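You operate a simulated robot arm through the tools that you are given. There is no shell and no other tool.

The job below is to be done with a simulated robot arm. You get a single attempt, and the scene is never put back.

## Task
Run the film carriage down, make it safe, then open the mast door.
Fine: hand mode, right down; safe means red button in and power off.

The check looks at the end state, three seconds after you hand in, the way a careful person would. Anything else that was tipped, shoved, dropped, spilled or broken makes it a failure.

## Robot
A 7-joint arm with a two-finger parallel gripper, fixed in place. Base frame: the origin is on the floor under the middle of its stand, x ahead of it, y to its left, z up. Units: m, rad, N and s.
With the tool pointing down near the work surface it reaches from about 0.38 to 0.74 m from the base axis. Its first joint turns from -2.496 to 2.496 rad. Payload 3 kg.
The TCP is the grasp point between the finger pads, 0.03 m short of the fingertips. In the tool frame z runs along the fingers and y along their closing line. The gripper opens to 0.11 m. The fingers are 0.02 m wide and 0.01 m thick; the gripper's body (0.048 by 0.112 m) begins 0.055 m behind the TCP.
Orientation is that of the tool frame in the base frame, as [roll, pitch, yaw] about the fixed x, y, z axes, in that order (R = Rz(yaw) Ry(pitch) Rx(roll)). With the fingers straight down and closing along the base's y, the tool's x points along the base's -x, its y along +y and its z along -z.

## Interface
- The arm moves only by the tool jog_arm. Its argument "series" is a list of rows, each a list of 3 entries, a list of its own where there are three numbers: the shift along the tool's x, y, z in units of 150 mm (1.0 is 150 mm), then the turn, a rotation vector about the tool's x, y, z in units of 180 degrees (1.0 is 180 degrees), then the closure, from 0 (fully open) to 1 (shut). In form: [[[x, y, z], [wx, wy, wz], gripper], ...]. A call has 1 to 20 rows; each row is the pose to reach, as a shift and turn from the pose commanded when the call began, along the tool's axes at that moment. A call with a number of a shift or a turn outside -1 to 1 is refused whole. A row lasts 0.2 s, in which the tool goes at most 0.05 m and 0.15 rad; a call with a longer step from one row to the next is refused whole, and so is a gripper value outside its range. A pose out of reach is approached as far as the arm can. The call stops where the force on the tool passes 50 N (or 10 N more than at its start, if that is more) or the arm is blocked; 0.2 s more then pass. Each finger travels about 0.108 m/s and halts on what it meets, pressing with about 30 N; the grip force reading is that of the motor and also rises with nothing between the fingers. The clock runs only during rows and for 0.2 s after the last one: add rows that repeat a pose to give the fingers time. It gives the time, the measured TCP pose, the force on the tool (base axes), the opening and the grip force at its end, in the units of the frame above (readings bear some noise), with the torque about the TCP (base axes, N m) and any sound that the robot's microphone picked up.
- Cameras (640 x 400 px; columns grow to the right, rows downward): "scene" is fixed at [0.3869, -0.4904, 1.5915]; the picture's right is [0.64, -0.77, 0.00], its down [-0.49, -0.41, -0.77] and it looks along [0.59, 0.49, -0.64] (base axes); focal length 253 px, centre (320, 200). "wrist" rides on the gripper at [0.072, 0.017, -0.103] in the tool frame; the picture's right is [-0.23, 0.97, 0.00], its down [-0.76, -0.18, -0.62] and it looks along [-0.61, -0.14, 0.78] (tool axes); focal length 222 px, centre (320, 200). There is no depth. A picture from a camera that has moved, and an enlarged one, comes with that camera's place and axes in the base frame and with its lens. The place of the scene camera against the robot may be out by one fixed shift of up to 0.025 m in any direction.
- capture(camera): a new picture of that camera. No time passes.
- move_column(by): slides the trunk up (or, below 0, down) by that many m; the arm rides with it, the base frame stays. It gives what a move gives, with no picture.
- close_up(camera, box): a new picture of the part [left, top, right, bottom] of that camera's present view, enlarged. No time passes.
- finish_job(): hands the job in; it is judged then, once.

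Nothing tells you positions but the pictures and the camera data. Unless the task says otherwise, let go and move clear before handing in.

The tools are called after ">>>" by a JSON object that holds its "method" and its "body". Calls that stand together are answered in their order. jog_arm: Moves the arm, as the interface text tells. Its arguments: {"type":"object","properties":{"series":{"type":"array"}},"required":["series"]} The other tools are called the same way: move_column (by) moves the trunk up or down; capture (camera) takes a picture; close_up (camera, box) takes an enlarged picture of a part of a camera's view; finish_job () hands the job in.

At the start:

```text
time: 0.0
ee_pos: [0.6273, 0.0954, 1.33]
ee_rot: [3.139, 0.001, -3.14]
force: [-0.5, 0.7, 0.8]
torque: [-0.02, 0.01, 0.02]
finger_gap: 0.1102
gripper_force: 0.0
trunk travel left (down, up): [-0.877, 0.013]
```

scene: 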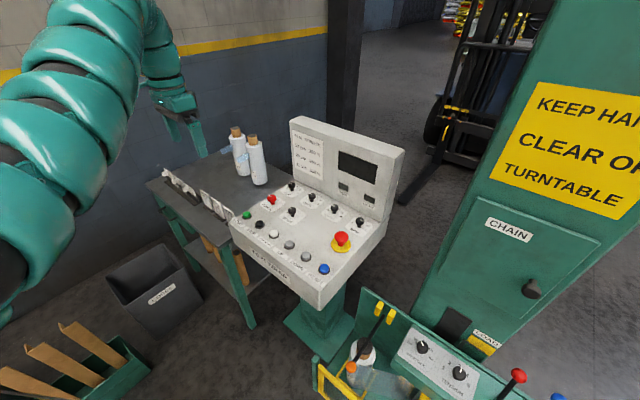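
wrist: 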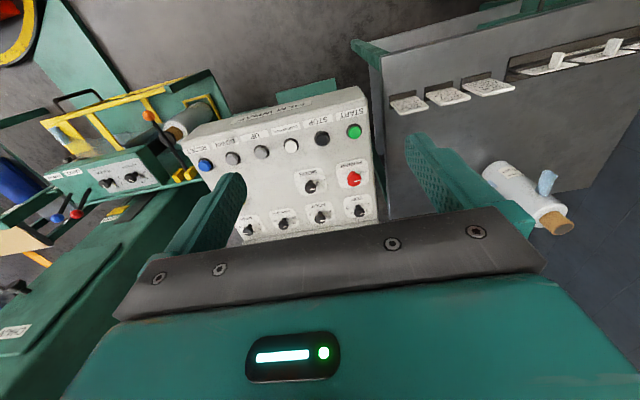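

I see a control console with knobs and buttons, a film carriage on a mast at the right, and a mast with a door marked CHAIN. I'll enlarge the pictures first to read the labels.

>>> {"method": "close_up", "body": {"camera": "scene", "box": [220, 110, 420, 235]}}

>>> {"method": "close_up", "body": {"camera": "scene", "box": [220, 180, 380, 280]}}

>>> {"method": "close_up", "body": {"camera": "scene", "box": [300, 275, 500, 400]}}

>>> {"method": "close_up", "body": {"camera": "scene", "box": [440, 190, 640, 400]}}

>>> {"method": "close_up", "body": {"camera": "wrist", "box": [170, 80, 390, 240]}}

>>> {"method": "close_up", "body": {"camera": "wrist", "box": [0, 50, 240, 370]}}

```text
3.20 times, centred on (320, 172) of scene
camera zoom: at [0.3869, -0.4904, 1.5915], right [0.64, -0.77, 0.0], down [-0.49, -0.41, -0.77], along [0.59, 0.49, -0.64], focal length 811 px, centre (320, 288)
```

zoom: 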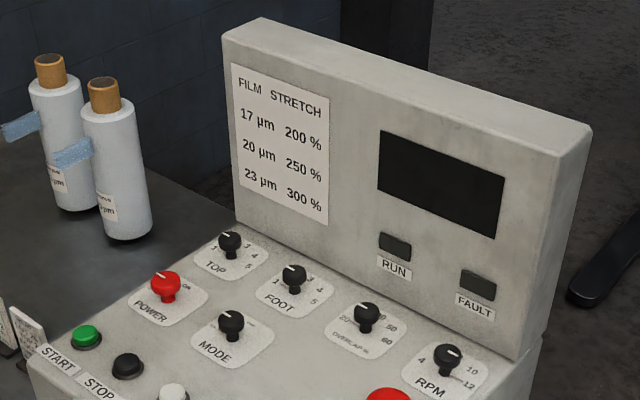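

```text
4.00 times, centred on (300, 230) of scene
camera zoom: at [0.3869, -0.4904, 1.5915], right [0.64, -0.77, 0.0], down [-0.49, -0.41, -0.77], along [0.59, 0.49, -0.64], focal length 1014 px, centre (400, 80)
```

zoom: 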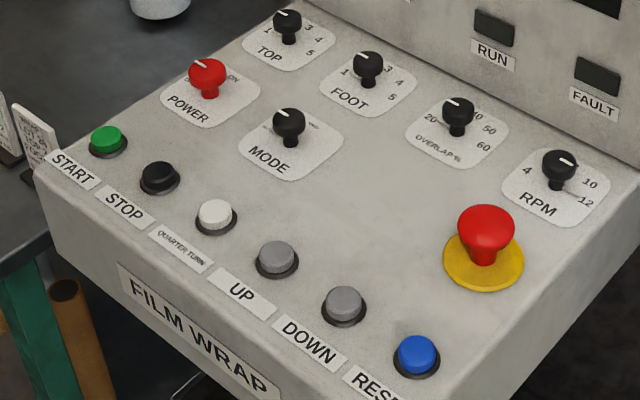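

```text
3.20 times, centred on (400, 338) of scene
camera zoom: at [0.3869, -0.4904, 1.5915], right [0.64, -0.77, 0.0], down [-0.49, -0.41, -0.77], along [0.59, 0.49, -0.64], focal length 811 px, centre (64, -240)
```

zoom: 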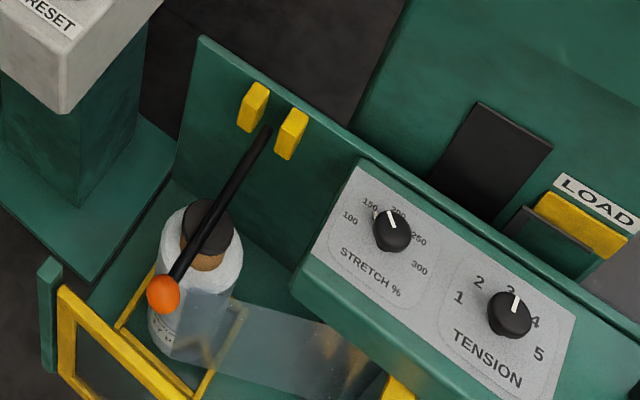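

```text
1.90 times, centred on (540, 295) of scene
camera zoom: at [0.3869, -0.4904, 1.5915], right [0.64, -0.77, 0.0], down [-0.49, -0.41, -0.77], along [0.59, 0.49, -0.64], focal length 483 px, centre (-99, 19)
```

zoom: 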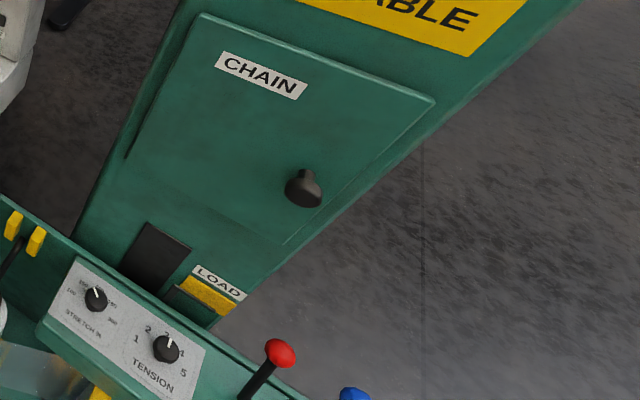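

```text
2.50 times, centred on (280, 160) of wrist
camera zoom: at [0.5547, 0.1121, 1.4328], right [0.23, 0.97, 0.0], down [0.76, -0.18, 0.62], along [0.61, -0.14, -0.78], focal length 555 px, centre (420, 300)
```

zoom: 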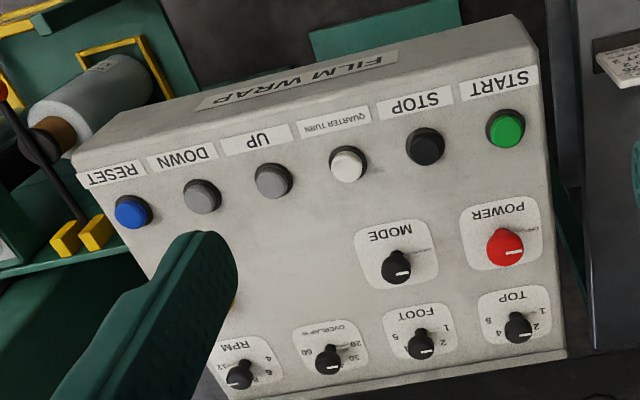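

```text
1.25 times, centred on (120, 210) of wrist
camera zoom: at [0.5547, 0.1121, 1.4328], right [0.23, 0.97, 0.0], down [0.76, -0.18, 0.62], along [0.61, -0.14, -0.78], focal length 278 px, centre (570, 188)
```

zoom: 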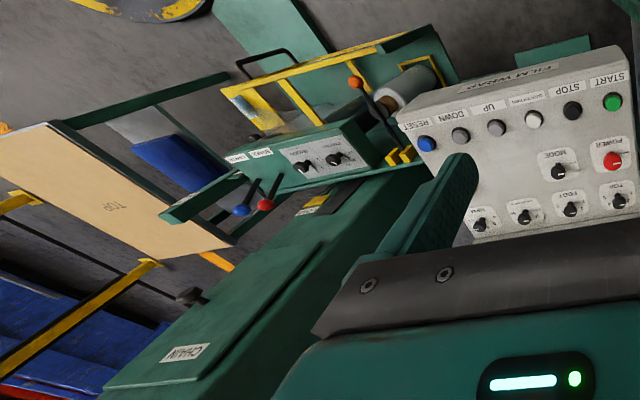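

The POWER knob looks like it is at OFF, and I need to see how MODE is set. I'll enlarge the knobs and the parts of the carriage.

>>> {"method": "close_up", "body": {"camera": "scene", "box": [255, 190, 311, 225]}}

>>> {"method": "close_up", "body": {"camera": "wrist", "box": [290, 150, 386, 210]}}

>>> {"method": "close_up", "body": {"camera": "scene", "box": [310, 220, 374, 260]}}

>>> {"method": "close_up", "body": {"camera": "scene", "box": [440, 280, 632, 400]}}

>>> {"method": "close_up", "body": {"camera": "wrist", "box": [0, 60, 240, 210]}}

>>> {"method": "close_up", "body": {"camera": "wrist", "box": [0, 200, 200, 350]}}

```text
11.43 times, centred on (283, 208) of scene
camera zoom: at [0.3869, -0.4904, 1.5915], right [0.64, -0.77, 0.0], down [-0.49, -0.41, -0.77], along [0.59, 0.49, -0.64], focal length 2896 px, centre (743, 114)
```

zoom: 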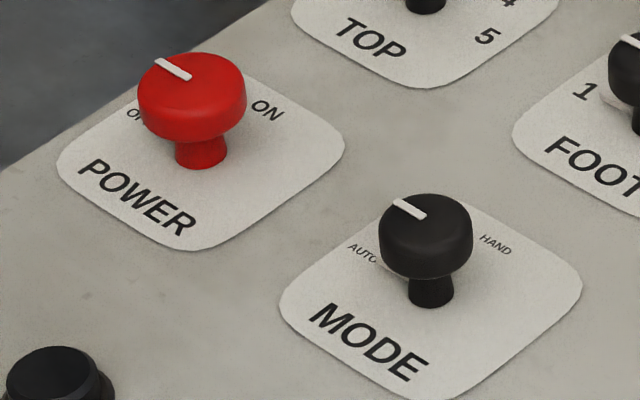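

```text
6.67 times, centred on (338, 180) of wrist
camera zoom: at [0.5547, 0.1121, 1.4328], right [0.23, 0.97, 0.0], down [0.76, -0.18, 0.62], along [0.61, -0.14, -0.78], focal length 1481 px, centre (200, 333)
```

zoom: 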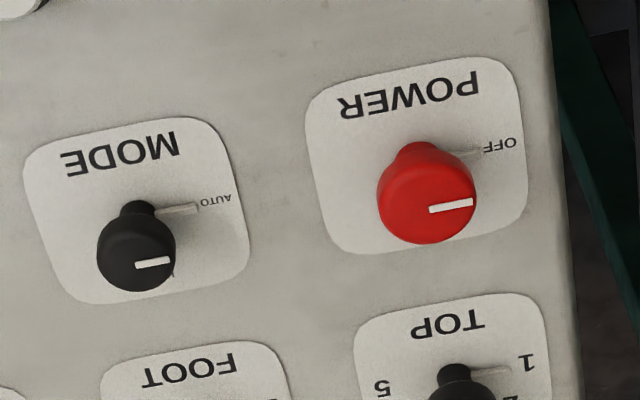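

```text
10.00 times, centred on (342, 240) of scene
camera zoom: at [0.3869, -0.4904, 1.5915], right [0.64, -0.77, 0.0], down [-0.49, -0.41, -0.77], along [0.59, 0.49, -0.64], focal length 2534 px, centre (100, -200)
```

zoom: 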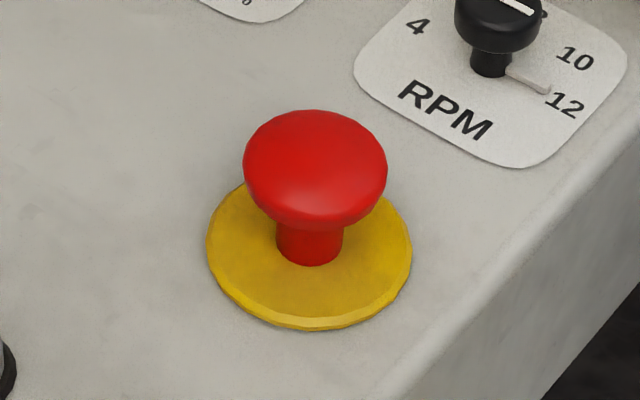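

```text
3.33 times, centred on (536, 340) of scene
camera zoom: at [0.3869, -0.4904, 1.5915], right [0.64, -0.77, 0.0], down [-0.49, -0.41, -0.77], along [0.59, 0.49, -0.64], focal length 845 px, centre (-400, -267)
```

zoom: 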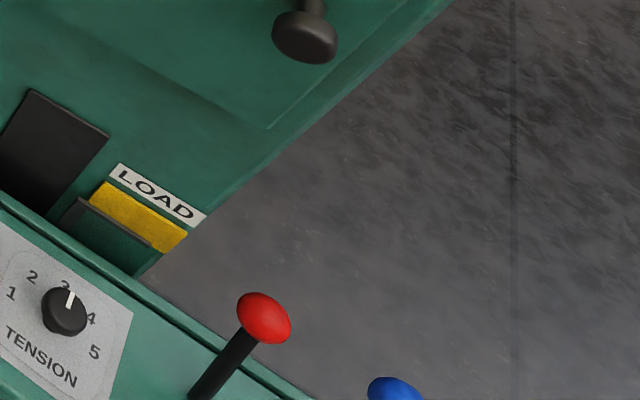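

```text
2.67 times, centred on (120, 135) of wrist
camera zoom: at [0.5547, 0.1121, 1.4328], right [0.23, 0.97, 0.0], down [0.76, -0.18, 0.62], along [0.61, -0.14, -0.78], focal length 592 px, centre (853, 373)
```

zoom: 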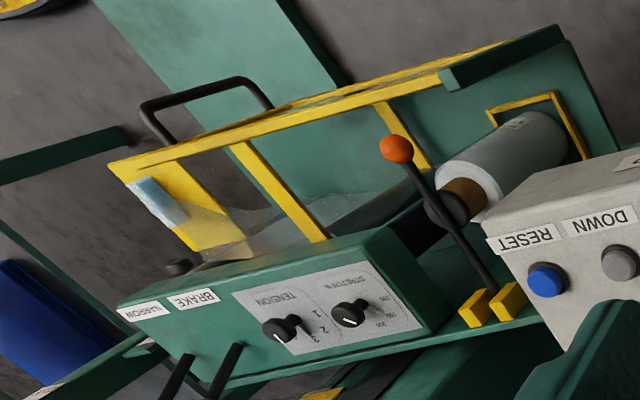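

```text
2.67 times, centred on (100, 275) of wrist
camera zoom: at [0.5547, 0.1121, 1.4328], right [0.23, 0.97, 0.0], down [0.76, -0.18, 0.62], along [0.61, -0.14, -0.78], focal length 592 px, centre (907, 0)
```

zoom: 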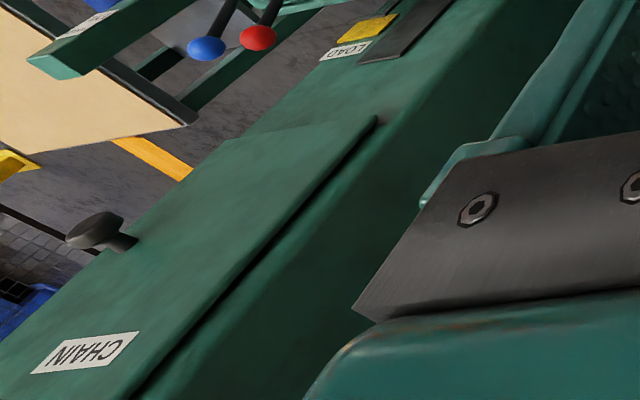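

Power is at OFF, mode is at AUTO and the red button is out. The console faces the robot at about x=0.73 to 0.9, z≈1.0, and the mast door knob is near (0.84, -0.63, 1.17). I'll shut the fingers and shift sideways for a second viewpoint to triangulate from.

>>> {"method": "jog_arm", "body": {"series": [[[0.2, -0.2, 0], [0, 0, 0], 0.3], [[0.4, -0.4, 0], [0, 0, 0], 0.6], [[0.6, -0.6, 0], [0, 0, 0], 0.9], [[0.8, -0.8, 0], [0, 0, 0], 1], [[1.0, -1.0, 0], [0, 0, 0], 1], [[1.0, -1.0, 0], [0, 0, 0], 1]]}}

>>> {"method": "capture", "body": {"camera": "wrist"}}

>>> {"method": "capture", "body": {"camera": "scene"}}

```text
time: 1.4
ee_pos: [0.6237, 0.0878, 1.327]
ee_rot: [3.142, 0.001, 3.141]
force: [-0.6, -0.8, 0.4]
torque: [0.01, 0.02, -0.02]
finger_gap: 0.0002
gripper_force: 30.1
out of reach, approached as far as the arm can: row 1, 2, 3, 4, 5, 6
trunk travel left (down, up): [-0.877, 0.013]
```

```text
taken
camera wrist: at [0.5515, 0.1034, 1.4299], right [0.23, 0.97, 0.0], down [0.76, -0.18, 0.62], along [0.61, -0.14, -0.78], focal length 222 px, centre (320, 200)
```

wrist: 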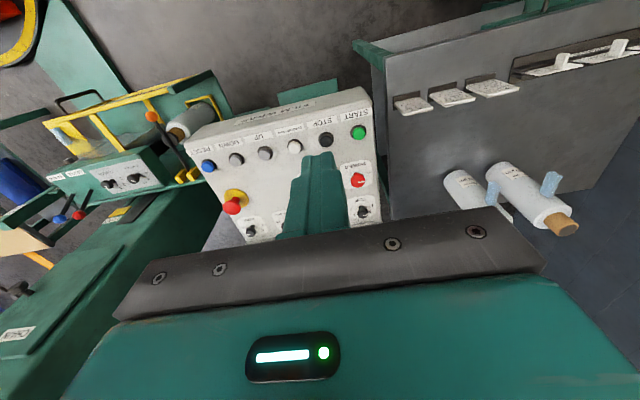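

```text
taken
```

scene: 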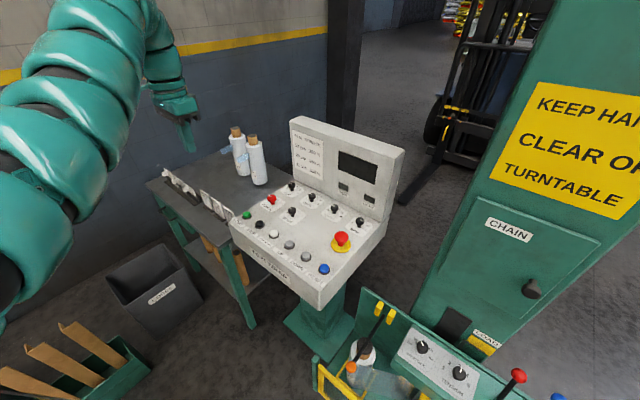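

The tool barely moved: at this height the arm is at the edge of its reach. I'll try lower and slightly back, which should be inside the workspace and clear of the console.

>>> {"method": "jog_arm", "body": {"series": [[[0, 0, 0.25], [0, 0, 0], 1], [[0, 0, 0.5], [0, 0, 0], 1], [[0.2, -0.1, 0.6], [0, 0, 0], 1], [[0.4, -0.3, 0.6], [0, 0, 0], 1], [[0.6, -0.5, 0.6], [0, 0, 0], 1]]}}

>>> {"method": "capture", "body": {"camera": "wrist"}}

>>> {"method": "capture", "body": {"camera": "scene"}}

```text
time: 2.6
ee_pos: [0.6241, 0.0852, 1.3257]
ee_rot: [3.14, 0.002, -3.141]
force: [0.0, -0.3, 0.6]
torque: [0.02, -0.02, -0.02]
finger_gap: 0.0001
gripper_force: 29.8
out of reach, approached as far as the arm can: row 1, 2, 3, 4, 5
trunk travel left (down, up): [-0.877, 0.013]
```

```text
taken
camera wrist: at [0.5514, 0.1033, 1.4299], right [0.23, 0.97, 0.0], down [0.76, -0.18, 0.62], along [0.61, -0.14, -0.78], focal length 222 px, centre (320, 200)
```

wrist: 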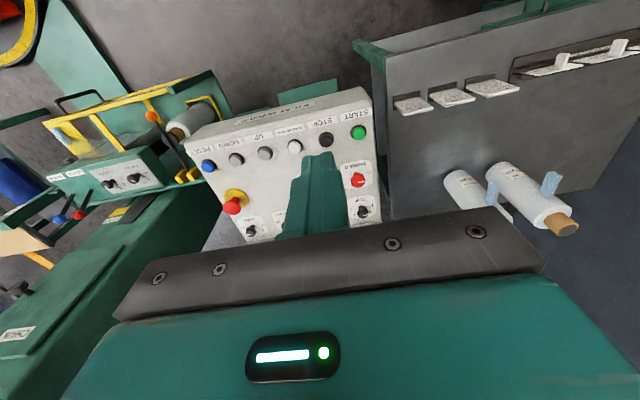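

```text
taken
```

scene: 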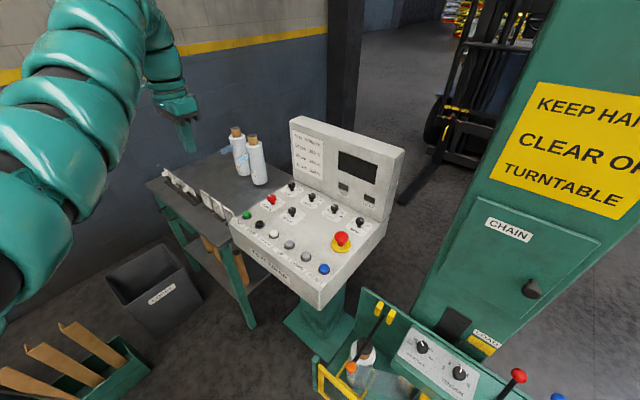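

The pose still didn't change, so I need to learn what the controller treats as its commanded pose. I'll try a small move forward in +x and down.

>>> {"method": "jog_arm", "body": {"series": [[[-0.1, 0, 0.1], [0, 0, 0], 1], [[-0.2, 0, 0.2], [0, 0, 0], 1], [[-0.2, 0, 0.2], [0, 0, 0], 1]]}}

```text
time: 3.4
ee_pos: [0.6513, 0.0895, 1.2957]
ee_rot: [3.14, 0.0, -3.141]
force: [-0.5, 0.9, -0.1]
torque: [0.01, 0.0, 0.0]
finger_gap: 0.0
gripper_force: 30.1
trunk travel left (down, up): [-0.877, 0.013]
```

That move worked, so the commanded pose stays where the arm really is. Next I'll go straight down in steps and then back toward the robot.

>>> {"method": "jog_arm", "body": {"series": [[[0, 0, 0.2], [0, 0, 0], 1], [[0, 0, 0.4], [0, 0, 0], 1], [[0, 0, 0.6], [0, 0, 0], 1], [[0, 0, 0.8], [0, 0, 0], 1], [[0, 0, 0.8], [0, 0, 0], 1]]}}

```text
time: 4.6
ee_pos: [0.6531, 0.09, 1.1745]
ee_rot: [3.141, 0.002, 3.141]
force: [-0.6, 0.0, -0.1]
torque: [0.01, -0.01, 0.02]
finger_gap: 0.0
gripper_force: 29.5
trunk travel left (down, up): [-0.877, 0.013]
```

>>> {"method": "jog_arm", "body": {"series": [[[0.2, -0.2, 0], [0, 0, 0], 1], [[0.4, -0.4, 0], [0, 0, 0], 1], [[0.6, -0.6, 0], [0, 0, 0], 1], [[0.8, -0.8, 0], [0, 0, 0], 1], [[1.0, -1.0, 0], [0, 0, 0], 1], [[1.0, -1.0, 0], [0, 0, 0], 1]]}}

>>> {"method": "capture", "body": {"camera": "wrist"}}

>>> {"method": "capture", "body": {"camera": "scene"}}

```text
time: 6.0
ee_pos: [0.6541, 0.081, 1.1736]
ee_rot: [3.141, -0.001, -3.141]
force: [-0.5, -0.2, -0.2]
torque: [0.0, 0.04, 0.02]
finger_gap: 0.0002
gripper_force: 30.0
out of reach, approached as far as the arm can: row 1, 2, 3, 4, 5, 6
trunk travel left (down, up): [-0.877, 0.013]
```

```text
taken
camera wrist: at [0.5826, 0.0977, 1.2762], right [0.23, 0.97, 0.0], down [0.76, -0.18, 0.62], along [0.61, -0.14, -0.78], focal length 222 px, centre (320, 200)
```

wrist: 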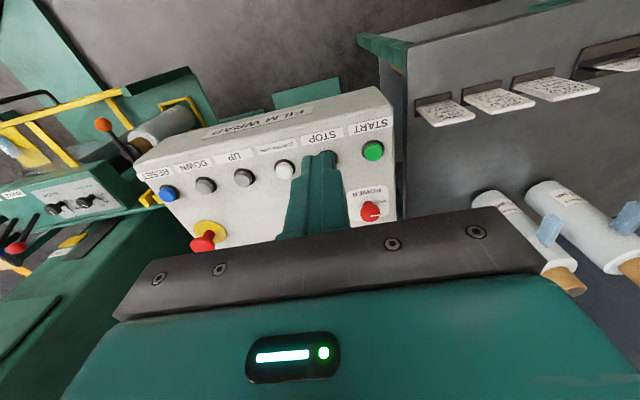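

```text
taken
```

scene: 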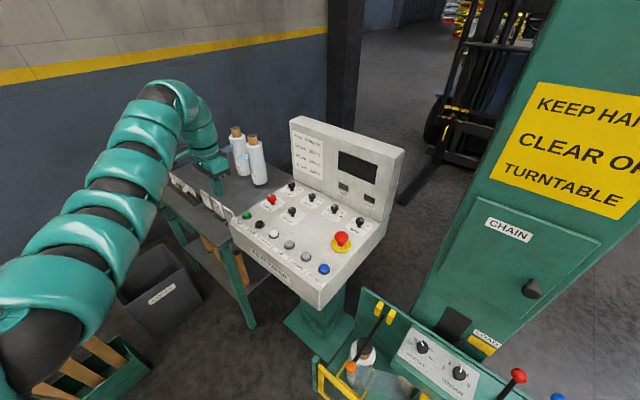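

The arm's elbow is swinging to the right and -y is blocked, probably by a joint limit. I'll turn the tool's yaw and see if that frees it.

>>> {"method": "jog_arm", "body": {"series": [[[0, 0, 0], [0, 0, 0.04], 1], [[0, 0, 0], [0, 0, 0.08], 1], [[0, 0, 0], [0, 0, 0.12], 1], [[0, 0, 0], [0, 0, 0.12], 1]]}}

>>> {"method": "capture", "body": {"camera": "scene"}}

```text
time: 7.0
ee_pos: [0.6592, 0.0857, 1.1749]
ee_rot: [3.141, 0.0, 2.762]
force: [-0.6, -0.4, -0.8]
torque: [0.01, -0.01, -0.04]
finger_gap: 0.0002
gripper_force: 30.1
trunk travel left (down, up): [-0.877, 0.013]
```

```text
taken
```

scene: 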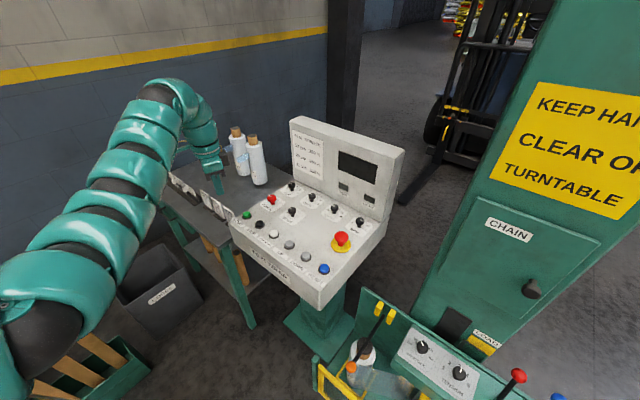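

>>> {"method": "jog_arm", "body": {"series": [[[-0.06, -0.15, 0], [0, 0, 0], 1], [[-0.12, -0.31, 0], [0, 0, 0], 1], [[-0.18, -0.46, 0], [0, 0, 0], 1], [[-0.247, -0.619, 0], [0, 0, 0], 1], [[-0.247, -0.619, 0], [0, 0, 0], 1]]}}

>>> {"method": "capture", "body": {"camera": "scene"}}

>>> {"method": "capture", "body": {"camera": "wrist"}}

```text
time: 8.2
ee_pos: [0.673, 0.0313, 1.1688]
ee_rot: [-3.139, -0.003, 2.764]
force: [0.0, -0.2, 0.0]
torque: [0.01, -0.02, -0.01]
finger_gap: 0.0003
gripper_force: 29.7
out of reach, approached as far as the arm can: row 1, 2, 3, 4, 5
trunk travel left (down, up): [-0.877, 0.013]
```

```text
taken
```

scene: 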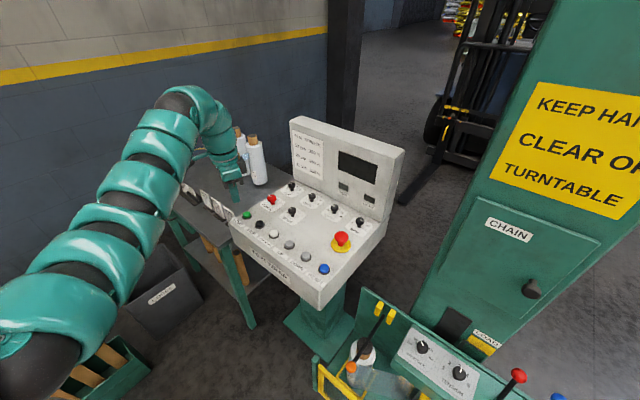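

```text
taken
camera wrist: at [0.6122, 0.073, 1.2719], right [0.57, 0.82, 0.0], down [0.64, -0.45, 0.62], along [0.51, -0.36, -0.78], focal length 222 px, centre (320, 200)
```

wrist: 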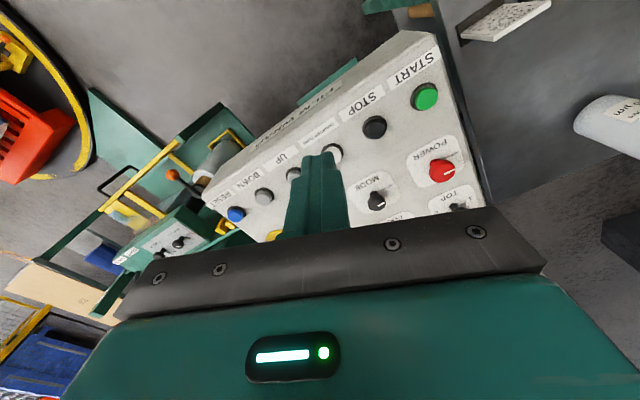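

Turning the yaw bought about 5 cm, so the joint limit is coupled to yaw and elbow. Next I'll test moving back (-x) and down.

>>> {"method": "jog_arm", "body": {"series": [[[0.15, 0.06, 0], [0, 0, 0], 1], [[0.31, 0.12, 0], [0, 0, 0], 1], [[0.46, 0.18, 0], [0, 0, 0], 1], [[0.62, 0.247, 0], [0, 0, 0], 1], [[0.62, 0.247, 0], [0, 0, 0], 1]]}}

>>> {"method": "capture", "body": {"camera": "scene"}}

```text
time: 9.4
ee_pos: [0.6554, 0.0708, 1.1653]
ee_rot: [-3.14, 0.0, 2.765]
force: [-0.5, -1.4, 0.9]
torque: [-0.02, -0.01, 0.02]
finger_gap: 0.0
gripper_force: 30.7
out of reach, approached as far as the arm can: row 1, 2, 3, 4, 5
trunk travel left (down, up): [-0.877, 0.013]
```

```text
taken
```

scene: 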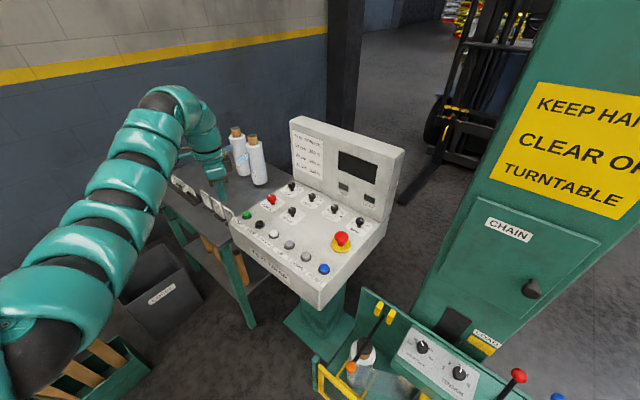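

The inner reach limit is about 0.65 m at this height, so the console lies inside the arm's outer band. I put POWER at about (0.86, 0.12), MODE at (0.86, 0.01), DOWN at (0.753, -0.15) and the red button at (0.858, -0.21), with the panel near z≈0.945. I'll move over the console and check the reach.

>>> {"method": "jog_arm", "body": {"series": [[[-0.14, 0.11, 0.05], [0, 0, -0.03], 1], [[-0.28, 0.22, 0.1], [0, 0, -0.06], 1], [[-0.41, 0.33, 0.15], [0, 0, -0.09], 1], [[-0.547, 0.431, 0.2], [0, 0, -0.12], 1], [[-0.547, 0.431, 0.2], [0, 0, -0.12], 1]]}}

>>> {"method": "capture", "body": {"camera": "wrist"}}

>>> {"method": "capture", "body": {"camera": "scene"}}

```text
time: 10.6
ee_pos: [0.7503, 0.0983, 1.1364]
ee_rot: [3.139, 0.0, -3.141]
force: [0.3, 0.2, 0.8]
torque: [-0.05, 0.0, 0.02]
finger_gap: 0.0
gripper_force: 30.4
out of reach, approached as far as the arm can: row 4, 5
trunk travel left (down, up): [-0.877, 0.013]
```

```text
taken
camera wrist: at [0.6773, 0.1146, 1.2387], right [0.23, 0.97, 0.0], down [0.76, -0.18, 0.62], along [0.61, -0.14, -0.78], focal length 222 px, centre (320, 200)
```

wrist: 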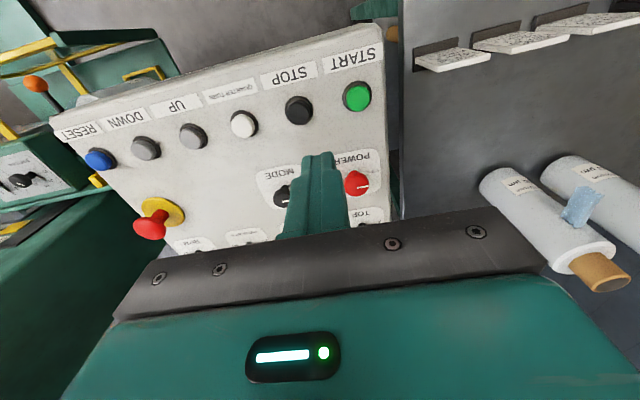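

```text
taken
```

scene: 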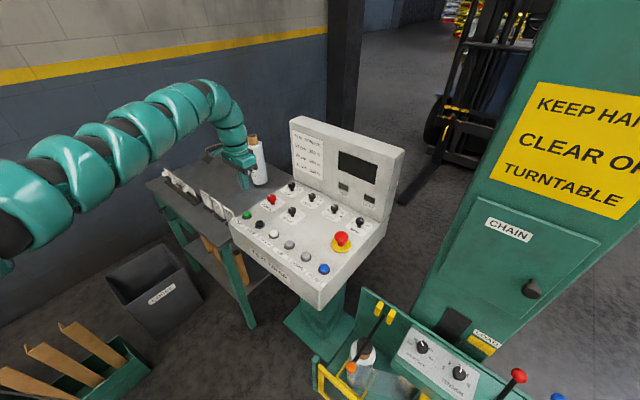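

Straight down, the arm's outer limit is about r≈0.757, so the knobs at r≈0.87 need a tilted tool. I'll take closer pictures from here to fix the panel height and slope.

>>> {"method": "close_up", "body": {"camera": "wrist", "box": [240, 140, 400, 240]}}

>>> {"method": "close_up", "body": {"camera": "wrist", "box": [60, 100, 220, 200]}}

>>> {"method": "close_up", "body": {"camera": "wrist", "box": [100, 180, 260, 280]}}

>>> {"method": "close_up", "body": {"camera": "wrist", "box": [220, 20, 420, 145]}}

```text
4.00 times, centred on (320, 190) of wrist
camera zoom: at [0.6773, 0.1146, 1.2387], right [0.23, 0.97, 0.0], down [0.76, -0.18, 0.62], along [0.61, -0.14, -0.78], focal length 888 px, centre (320, 240)
```

zoom: 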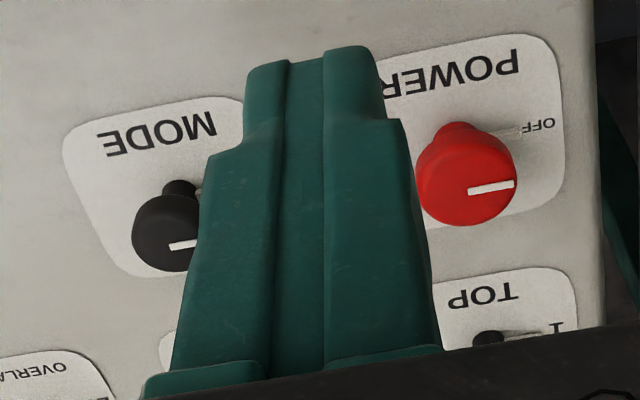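

```text
4.00 times, centred on (140, 150) of wrist
camera zoom: at [0.6773, 0.1146, 1.2387], right [0.23, 0.97, 0.0], down [0.76, -0.18, 0.62], along [0.61, -0.14, -0.78], focal length 888 px, centre (1040, 400)
```

zoom: 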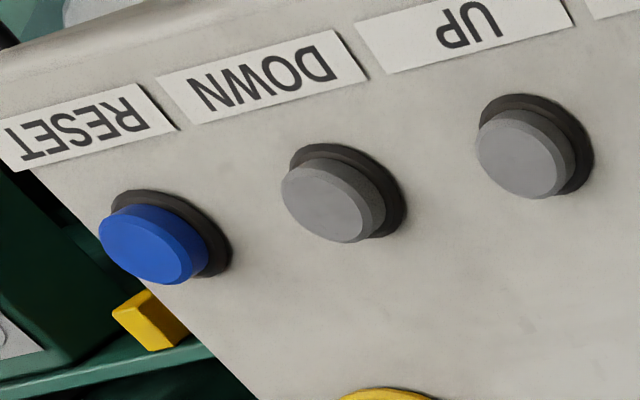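

```text
4.00 times, centred on (180, 230) of wrist
camera zoom: at [0.6773, 0.1146, 1.2387], right [0.23, 0.97, 0.0], down [0.76, -0.18, 0.62], along [0.61, -0.14, -0.78], focal length 888 px, centre (880, 80)
```

zoom: 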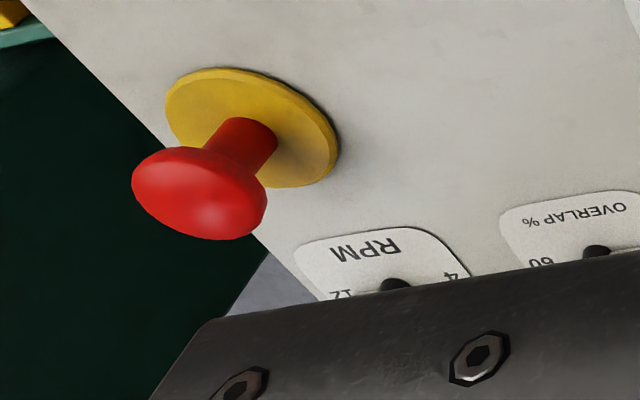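

```text
3.20 times, centred on (320, 82) of wrist
camera zoom: at [0.6773, 0.1146, 1.2387], right [0.23, 0.97, 0.0], down [0.76, -0.18, 0.62], along [0.61, -0.14, -0.78], focal length 711 px, centre (320, 576)
```

zoom: 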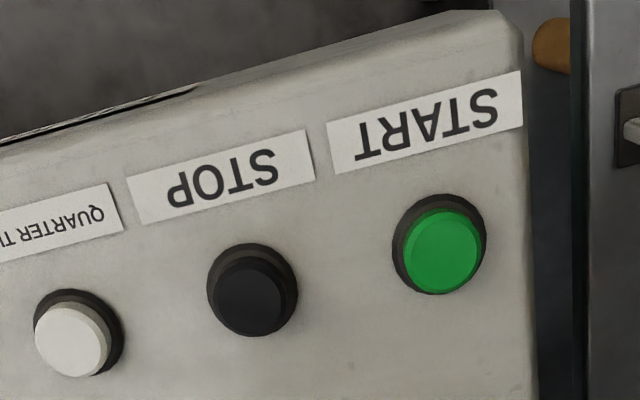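

The red button's axis runs vertical in the picture, so the panel is flat. I'll now look at the fingertip in the scene camera, since its pose is known and that gives me the camera's shift.

>>> {"method": "close_up", "body": {"camera": "scene", "box": [200, 130, 280, 180]}}

>>> {"method": "close_up", "body": {"camera": "scene", "box": [225, 165, 289, 205]}}

```text
8.00 times, centred on (240, 155) of scene
camera zoom: at [0.3869, -0.4904, 1.5915], right [0.64, -0.77, 0.0], down [-0.49, -0.41, -0.77], along [0.59, 0.49, -0.64], focal length 2027 px, centre (960, 560)
```

zoom: 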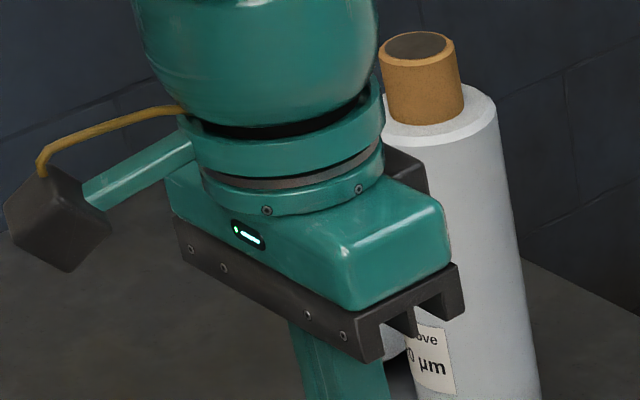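

```text
10.00 times, centred on (257, 185) of scene
camera zoom: at [0.3869, -0.4904, 1.5915], right [0.64, -0.77, 0.0], down [-0.49, -0.41, -0.77], along [0.59, 0.49, -0.64], focal length 2534 px, centre (950, 350)
```

zoom: 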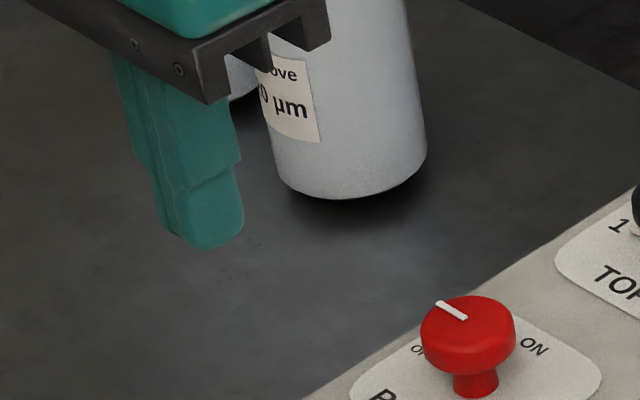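

The fingertip check gives a camera shift of about (0.010, -0.019, 0.010). I'll tilt the tool 40° forward, open the fingers part way and come to a standoff in front of the POWER knob.

>>> {"method": "jog_arm", "body": {"series": [[[-0.04, 0.02, 0.07], [0, -0.03, 0], 0.9], [[-0.08, 0.04, 0.14], [0, -0.06, 0], 0.7], [[-0.12, 0.06, 0.21], [0, -0.09, 0], 0.5], [[-0.16, 0.08, 0.29], [0, -0.12, 0], 0.3], [[-0.2, 0.1, 0.37], [0, -0.15, 0], 0.27], [[-0.24, 0.13, 0.45], [0, -0.18, 0], 0.27], [[-0.28, 0.15, 0.52], [0, -0.2, 0], 0.27], [[-0.311, 0.166, 0.578], [0, -0.2222, 0], 0.27], [[-0.311, 0.166, 0.578], [0, -0.2222, 0], 0.27]]}}

>>> {"method": "capture", "body": {"camera": "wrist"}}

>>> {"method": "capture", "body": {"camera": "scene"}}

```text
time: 12.6
ee_pos: [0.7974, 0.1245, 1.0487]
ee_rot: [-3.142, 0.699, 3.142]
force: [-0.4, -0.4, 0.0]
torque: [-0.06, -0.01, -0.01]
finger_gap: 0.0802
gripper_force: 0.0
trunk travel left (down, up): [-0.877, 0.013]
```

```text
taken
camera wrist: at [0.6756, 0.1416, 1.0804], right [0.17, 0.97, 0.15], down [0.18, -0.18, 0.97], along [0.97, -0.14, -0.21], focal length 222 px, centre (320, 200)
```

wrist: 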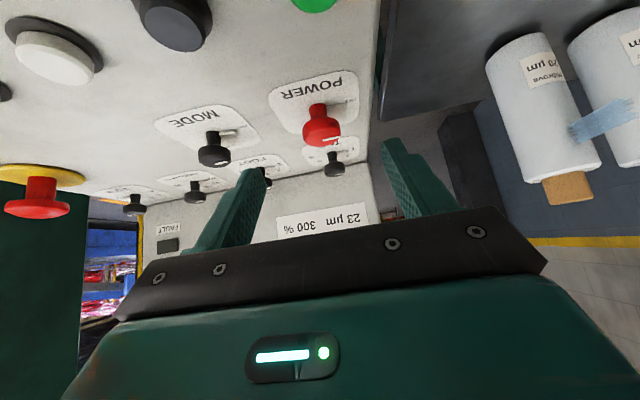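

```text
taken
```

scene: 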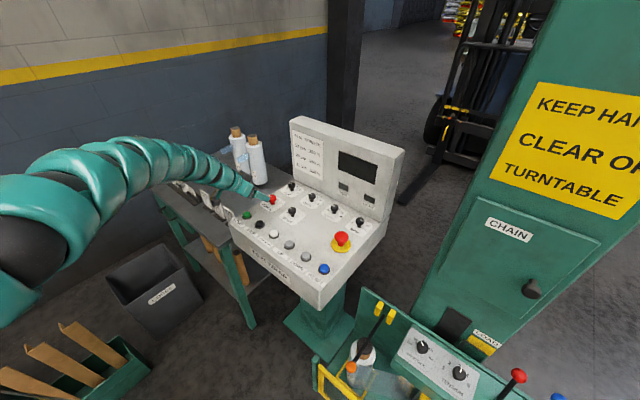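

The tilted pose was reached and the view is now low and close to level, which is good for heights. I'll zoom in on the knobs.

>>> {"method": "close_up", "body": {"camera": "wrist", "box": [240, 60, 400, 160]}}

>>> {"method": "close_up", "body": {"camera": "wrist", "box": [0, 150, 160, 250]}}

>>> {"method": "close_up", "body": {"camera": "wrist", "box": [140, 90, 300, 190]}}

>>> {"method": "close_up", "body": {"camera": "scene", "box": [230, 170, 310, 220]}}

```text
4.00 times, centred on (320, 110) of wrist
camera zoom: at [0.6756, 0.1416, 1.0804], right [0.17, 0.97, 0.15], down [0.18, -0.18, 0.97], along [0.97, -0.14, -0.21], focal length 888 px, centre (320, 560)
```

zoom: 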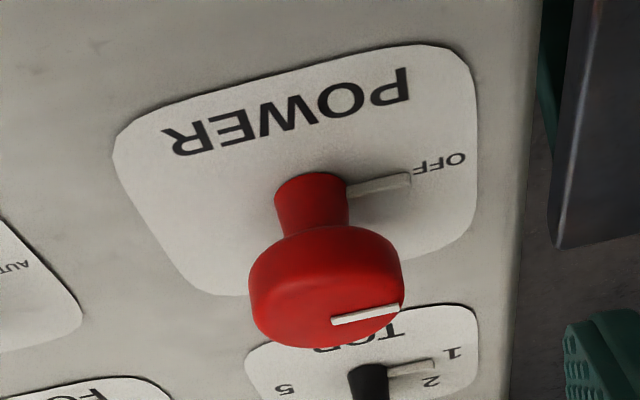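

```text
4.00 times, centred on (80, 200) of wrist
camera zoom: at [0.6756, 0.1416, 1.0804], right [0.17, 0.97, 0.15], down [0.18, -0.18, 0.97], along [0.97, -0.14, -0.21], focal length 888 px, centre (1280, 200)
```

zoom: 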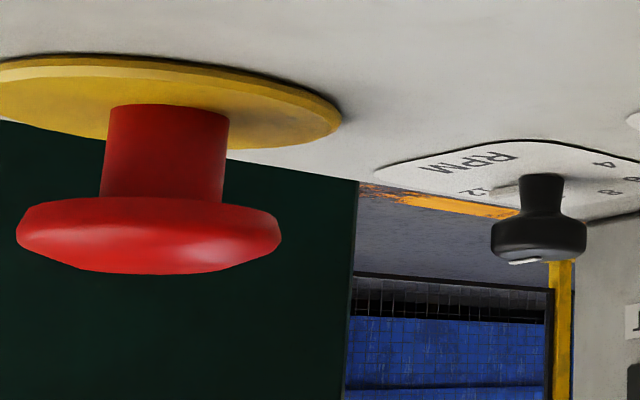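

```text
4.00 times, centred on (220, 140) of wrist
camera zoom: at [0.6756, 0.1416, 1.0804], right [0.17, 0.97, 0.15], down [0.18, -0.18, 0.97], along [0.97, -0.14, -0.21], focal length 888 px, centre (720, 440)
```

zoom: 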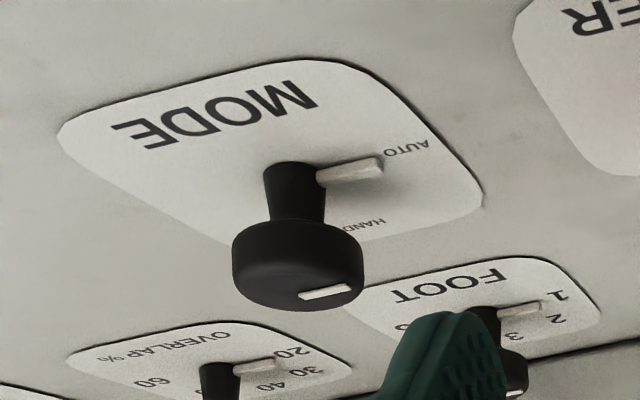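

```text
8.00 times, centred on (270, 195) of scene
camera zoom: at [0.3869, -0.4904, 1.5915], right [0.64, -0.77, 0.0], down [-0.49, -0.41, -0.77], along [0.59, 0.49, -0.64], focal length 2027 px, centre (720, 240)
```

zoom: 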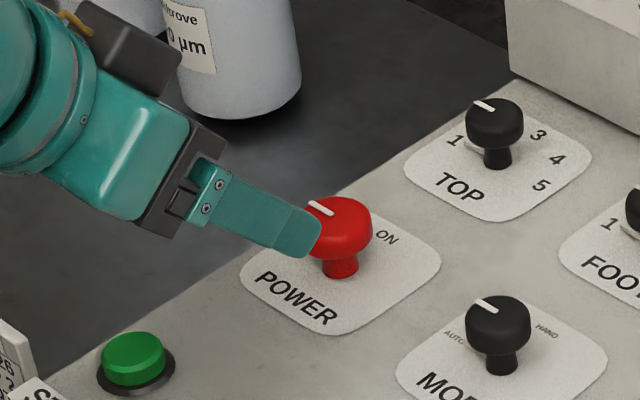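

POWER's cap centre is at about (0.8625, 0.123, 0.978), 35 mm across, and the panel is near z≈0.95. ON is at 12 o'clock, a 90° clockwise turn. I'll swing the tool's heading +45° about vertical at a standoff and check that it reaches.

>>> {"method": "jog_arm", "body": {"series": [[[-0.016, -0.036, 0.024], [-0.023, 0, -0.0274], 0.27], [[-0.032, -0.072, 0.048], [-0.046, 0, -0.0547], 0.27], [[-0.048, -0.108, 0.072], [-0.069, 0, -0.0821], 0.27], [[-0.064, -0.145, 0.096], [-0.0918, 0, -0.1094], 0.27], [[-0.08, -0.181, 0.12], [-0.1148, 0, -0.1368], 0.27], [[-0.096, -0.217, 0.144], [-0.1378, 0, -0.1641], 0.27], [[-0.112, -0.253, 0.168], [-0.1607, 0, -0.1915], 0.27], [[-0.112, -0.253, 0.168], [-0.1607, 0, -0.1915], 0.27]]}}

>>> {"method": "capture", "body": {"camera": "wrist"}}

>>> {"method": "capture", "body": {"camera": "scene"}}

```text
time: 14.4
ee_pos: [0.8258, 0.0845, 1.0394]
ee_rot: [3.138, 0.699, -2.358]
force: [0.5, 0.0, -0.9]
torque: [0.05, 0.01, 0.0]
finger_gap: 0.08
gripper_force: 0.1
trunk travel left (down, up): [-0.877, 0.013]
```

```text
taken
camera wrist: at [0.729, 0.0098, 1.0714], right [-0.57, 0.81, 0.15], down [0.26, 0.0, 0.97], along [0.78, 0.58, -0.21], focal length 222 px, centre (320, 200)
```

wrist: 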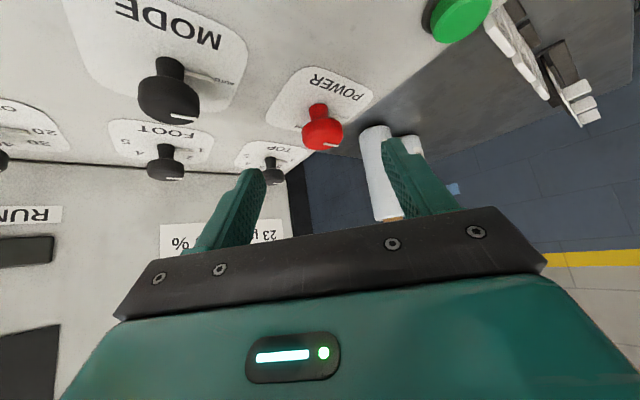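

```text
taken
```

scene: 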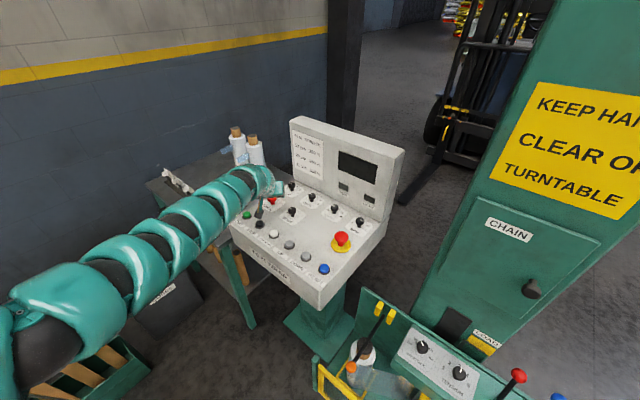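

It reaches, and the POWER knob sits on the tool axis. I'll advance 68 mm along the axis, slowly, then look before closing.

>>> {"method": "jog_arm", "body": {"series": [[[0, 0, 0.1], [0, 0, 0], 0.27], [[0, 0, 0.2], [0, 0, 0], 0.27], [[0, 0, 0.3], [0, 0, 0], 0.27], [[0, 0, 0.38], [0, 0, 0], 0.27], [[0, 0, 0.453], [0, 0, 0], 0.27], [[0, 0, 0.453], [0, 0, 0], 0.27]]}}

>>> {"method": "capture", "body": {"camera": "wrist"}}

>>> {"method": "close_up", "body": {"camera": "scene", "box": [230, 165, 326, 225]}}

```text
time: 15.8
ee_pos: [0.8437, 0.1041, 1.0113]
ee_rot: [3.141, 0.698, -2.356]
force: [-0.3, -0.1, 0.5]
torque: [0.0, -0.01, 0.02]
finger_gap: 0.0803
gripper_force: 0.1
out of reach, approached as far as the arm can: row 3, 4, 5, 6
trunk travel left (down, up): [-0.877, 0.013]
```

```text
taken
camera wrist: at [0.7462, 0.0293, 1.0429], right [-0.56, 0.81, 0.15], down [0.26, 0.0, 0.97], along [0.78, 0.58, -0.21], focal length 222 px, centre (320, 200)
```

wrist: 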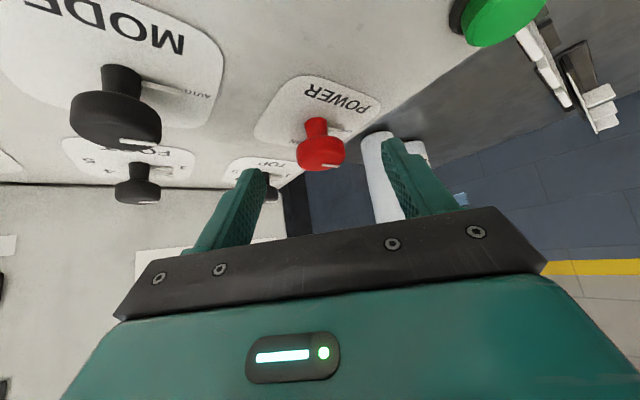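

```text
6.67 times, centred on (278, 195) of scene
camera zoom: at [0.3869, -0.4904, 1.5915], right [0.64, -0.77, 0.0], down [-0.49, -0.41, -0.77], along [0.59, 0.49, -0.64], focal length 1689 px, centre (600, 233)
```

zoom: 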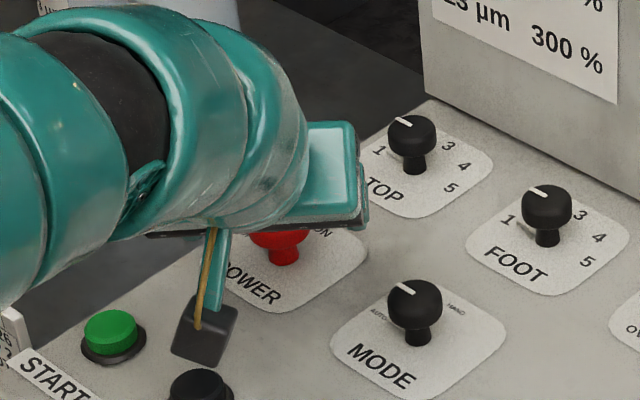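

At 45° heading the last stretch is out of reach. I'll reduce the heading to +30° and split the turn into two grips.

>>> {"method": "jog_arm", "body": {"series": [[[-0.003, 0.031, -0.024], [0.0268, 0, 0.0319], 0.27], [[-0.006, 0.062, -0.047], [0.0536, 0, 0.0638], 0.27], [[-0.006, 0.062, -0.047], [0.0536, 0, 0.0638], 0.27], [[-0.0045, 0.048, 0.036], [0.0536, 0, 0.0638], 0.27], [[-0.003, 0.034, 0.12], [0.0536, 0, 0.0638], 0.27], [[-0.0015, 0.02, 0.203], [0.0536, 0, 0.0638], 0.27], [[-0.0015, 0.02, 0.203], [0.0536, 0, 0.0638], 0.27]]}}

>>> {"method": "capture", "body": {"camera": "wrist"}}

>>> {"method": "close_up", "body": {"camera": "scene", "box": [230, 165, 326, 225]}}

```text
time: 17.4
ee_pos: [0.8497, 0.1136, 0.9988]
ee_rot: [-3.14, 0.698, -2.619]
force: [1.2, -0.2, -0.3]
torque: [0.01, 0.01, 0.01]
finger_gap: 0.0804
gripper_force: 0.1
out of reach, approached as far as the arm can: row 6, 7
trunk travel left (down, up): [-0.877, 0.013]
```

```text
taken
camera wrist: at [0.7364, 0.0688, 1.0309], right [-0.33, 0.93, 0.15], down [0.25, -0.06, 0.97], along [0.91, 0.36, -0.21], focal length 222 px, centre (320, 200)
```

wrist: 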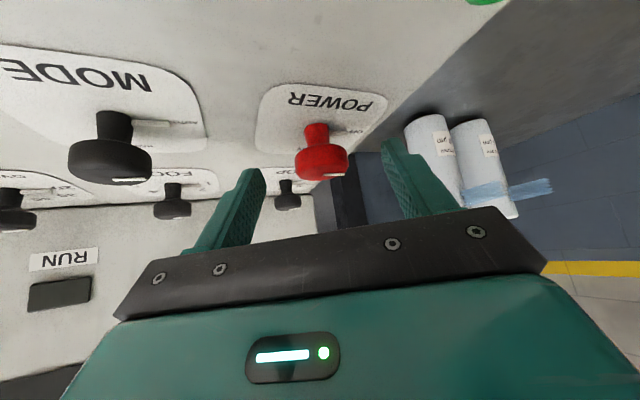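

```text
6.67 times, centred on (278, 195) of scene
camera zoom: at [0.3869, -0.4904, 1.5915], right [0.64, -0.77, 0.0], down [-0.49, -0.41, -0.77], along [0.59, 0.49, -0.64], focal length 1689 px, centre (600, 233)
```

zoom: 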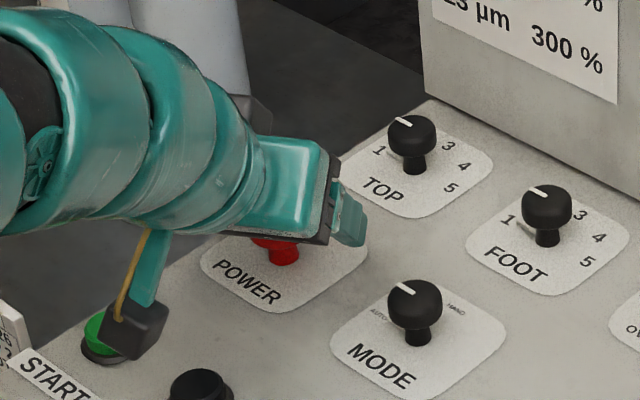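

Still about 14 mm short at 40° tilt, and more tilt would bring the wrist camera down onto START. If I roll the tool 180° about its own axis the camera rides on top instead, so I'll back off and test that.

>>> {"method": "jog_arm", "body": {"series": [[[0, 0, -0.2], [0, 0, 0], 0.27], [[0, 0, -0.45], [0, 0, 0], 0.27], [[0, 0, -0.7], [0, 0, 0], 0.27], [[0, 0, -0.7], [0, 0, -0.045], 0.27], [[0, 0, -0.7], [0, 0, -0.09], 0.27], [[0, 0, -0.7], [0, 0, -0.135], 0.27], [[0, 0, -0.7], [0, 0, -0.18], 0.27], [[0, 0, -0.7], [0, 0, -0.225], 0.27], [[0, 0, -0.7], [0, 0, -0.27], 0.27], [[0, 0, -0.7], [0, 0, -0.315], 0.27]]}}

>>> {"method": "capture", "body": {"camera": "scene"}}

```text
time: 19.6
ee_pos: [0.7912, 0.0821, 1.0768]
ee_rot: [-2.53, 0.359, -1.514]
force: [0.2, -0.1, -0.3]
torque: [0.0, -0.01, 0.0]
finger_gap: 0.0805
gripper_force: 0.2
trunk travel left (down, up): [-0.877, 0.013]
```

```text
taken
```

scene: 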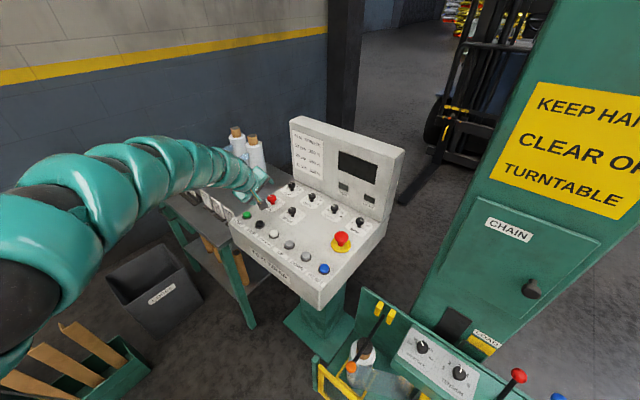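

The first 57° rolled freely. I'll roll the rest of the way.

>>> {"method": "jog_arm", "body": {"series": [[[0, 0, 0], [0, 0, -0.0457], 0.27], [[0, 0, 0], [0, 0, -0.0913], 0.27], [[0, 0, 0], [0, 0, -0.137], 0.27], [[0, 0, 0], [0, 0, -0.1827], 0.27], [[0, 0, 0], [0, 0, -0.2283], 0.27], [[0, 0, 0], [0, 0, -0.274], 0.27], [[0, 0, 0], [0, 0, -0.3197], 0.27], [[0, 0, 0], [0, 0, -0.3653], 0.27], [[0, 0, 0], [0, 0, -0.411], 0.27], [[0, 0, 0], [0, 0, -0.4567], 0.27], [[0, 0, 0], [0, 0, -0.5023], 0.27], [[0, 0, 0], [0, 0, -0.548], 0.27], [[0, 0, 0], [0, 0, -0.5937], 0.27], [[0, 0, 0], [0, 0, -0.6393], 0.27], [[0, 0, 0], [0, 0, -0.685], 0.27]]}}

>>> {"method": "capture", "body": {"camera": "scene"}}

>>> {"method": "capture", "body": {"camera": "wrist"}}

```text
time: 22.8
ee_pos: [0.791, 0.0827, 1.0794]
ee_rot: [3.139, -0.697, 0.525]
force: [0.4, -0.8, 0.8]
torque: [-0.04, 0.01, 0.0]
finger_gap: 0.0806
gripper_force: 0.0
trunk travel left (down, up): [-0.877, 0.013]
```

```text
taken
```

scene: 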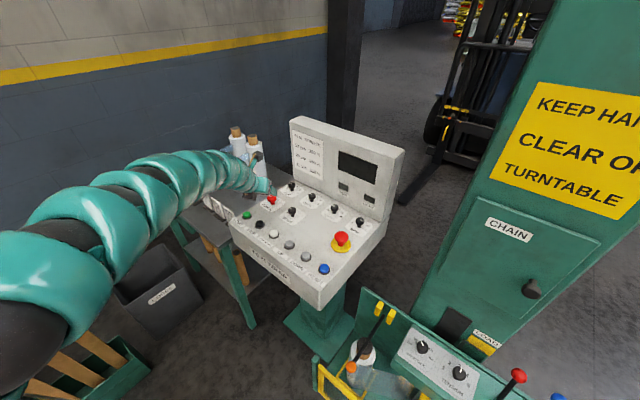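

```text
taken
camera wrist: at [0.7906, 0.0625, 1.2048], right [0.34, -0.93, -0.14], down [-0.94, -0.34, -0.01], along [-0.04, 0.14, -0.99], focal length 222 px, centre (320, 200)
```

wrist: 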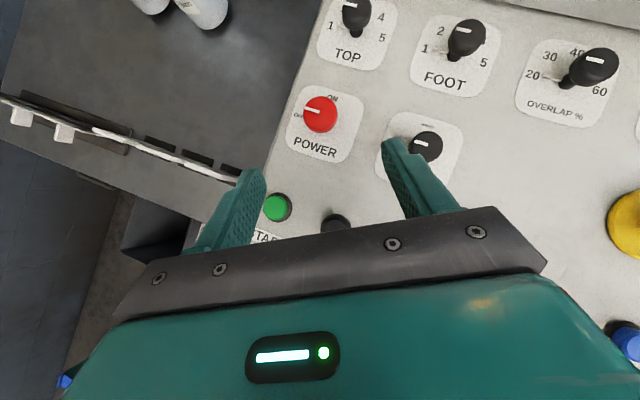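

The roll worked, and the camera now looks down over the fingers with POWER in view. I'll lower the trunk 5 cm for better reach, then tilt to 50°.

>>> {"method": "move_column", "body": {"by": -0.05}}

```text
time: 23.7
ee_pos: [0.7906, 0.0834, 1.0289]
ee_rot: [3.141, -0.697, 0.524]
force: [0.7, 0.2, 0.5]
torque: [-0.01, 0.03, -0.01]
finger_gap: 0.0805
gripper_force: 0.0
trunk travel left (down, up): [-0.827, 0.063]
```

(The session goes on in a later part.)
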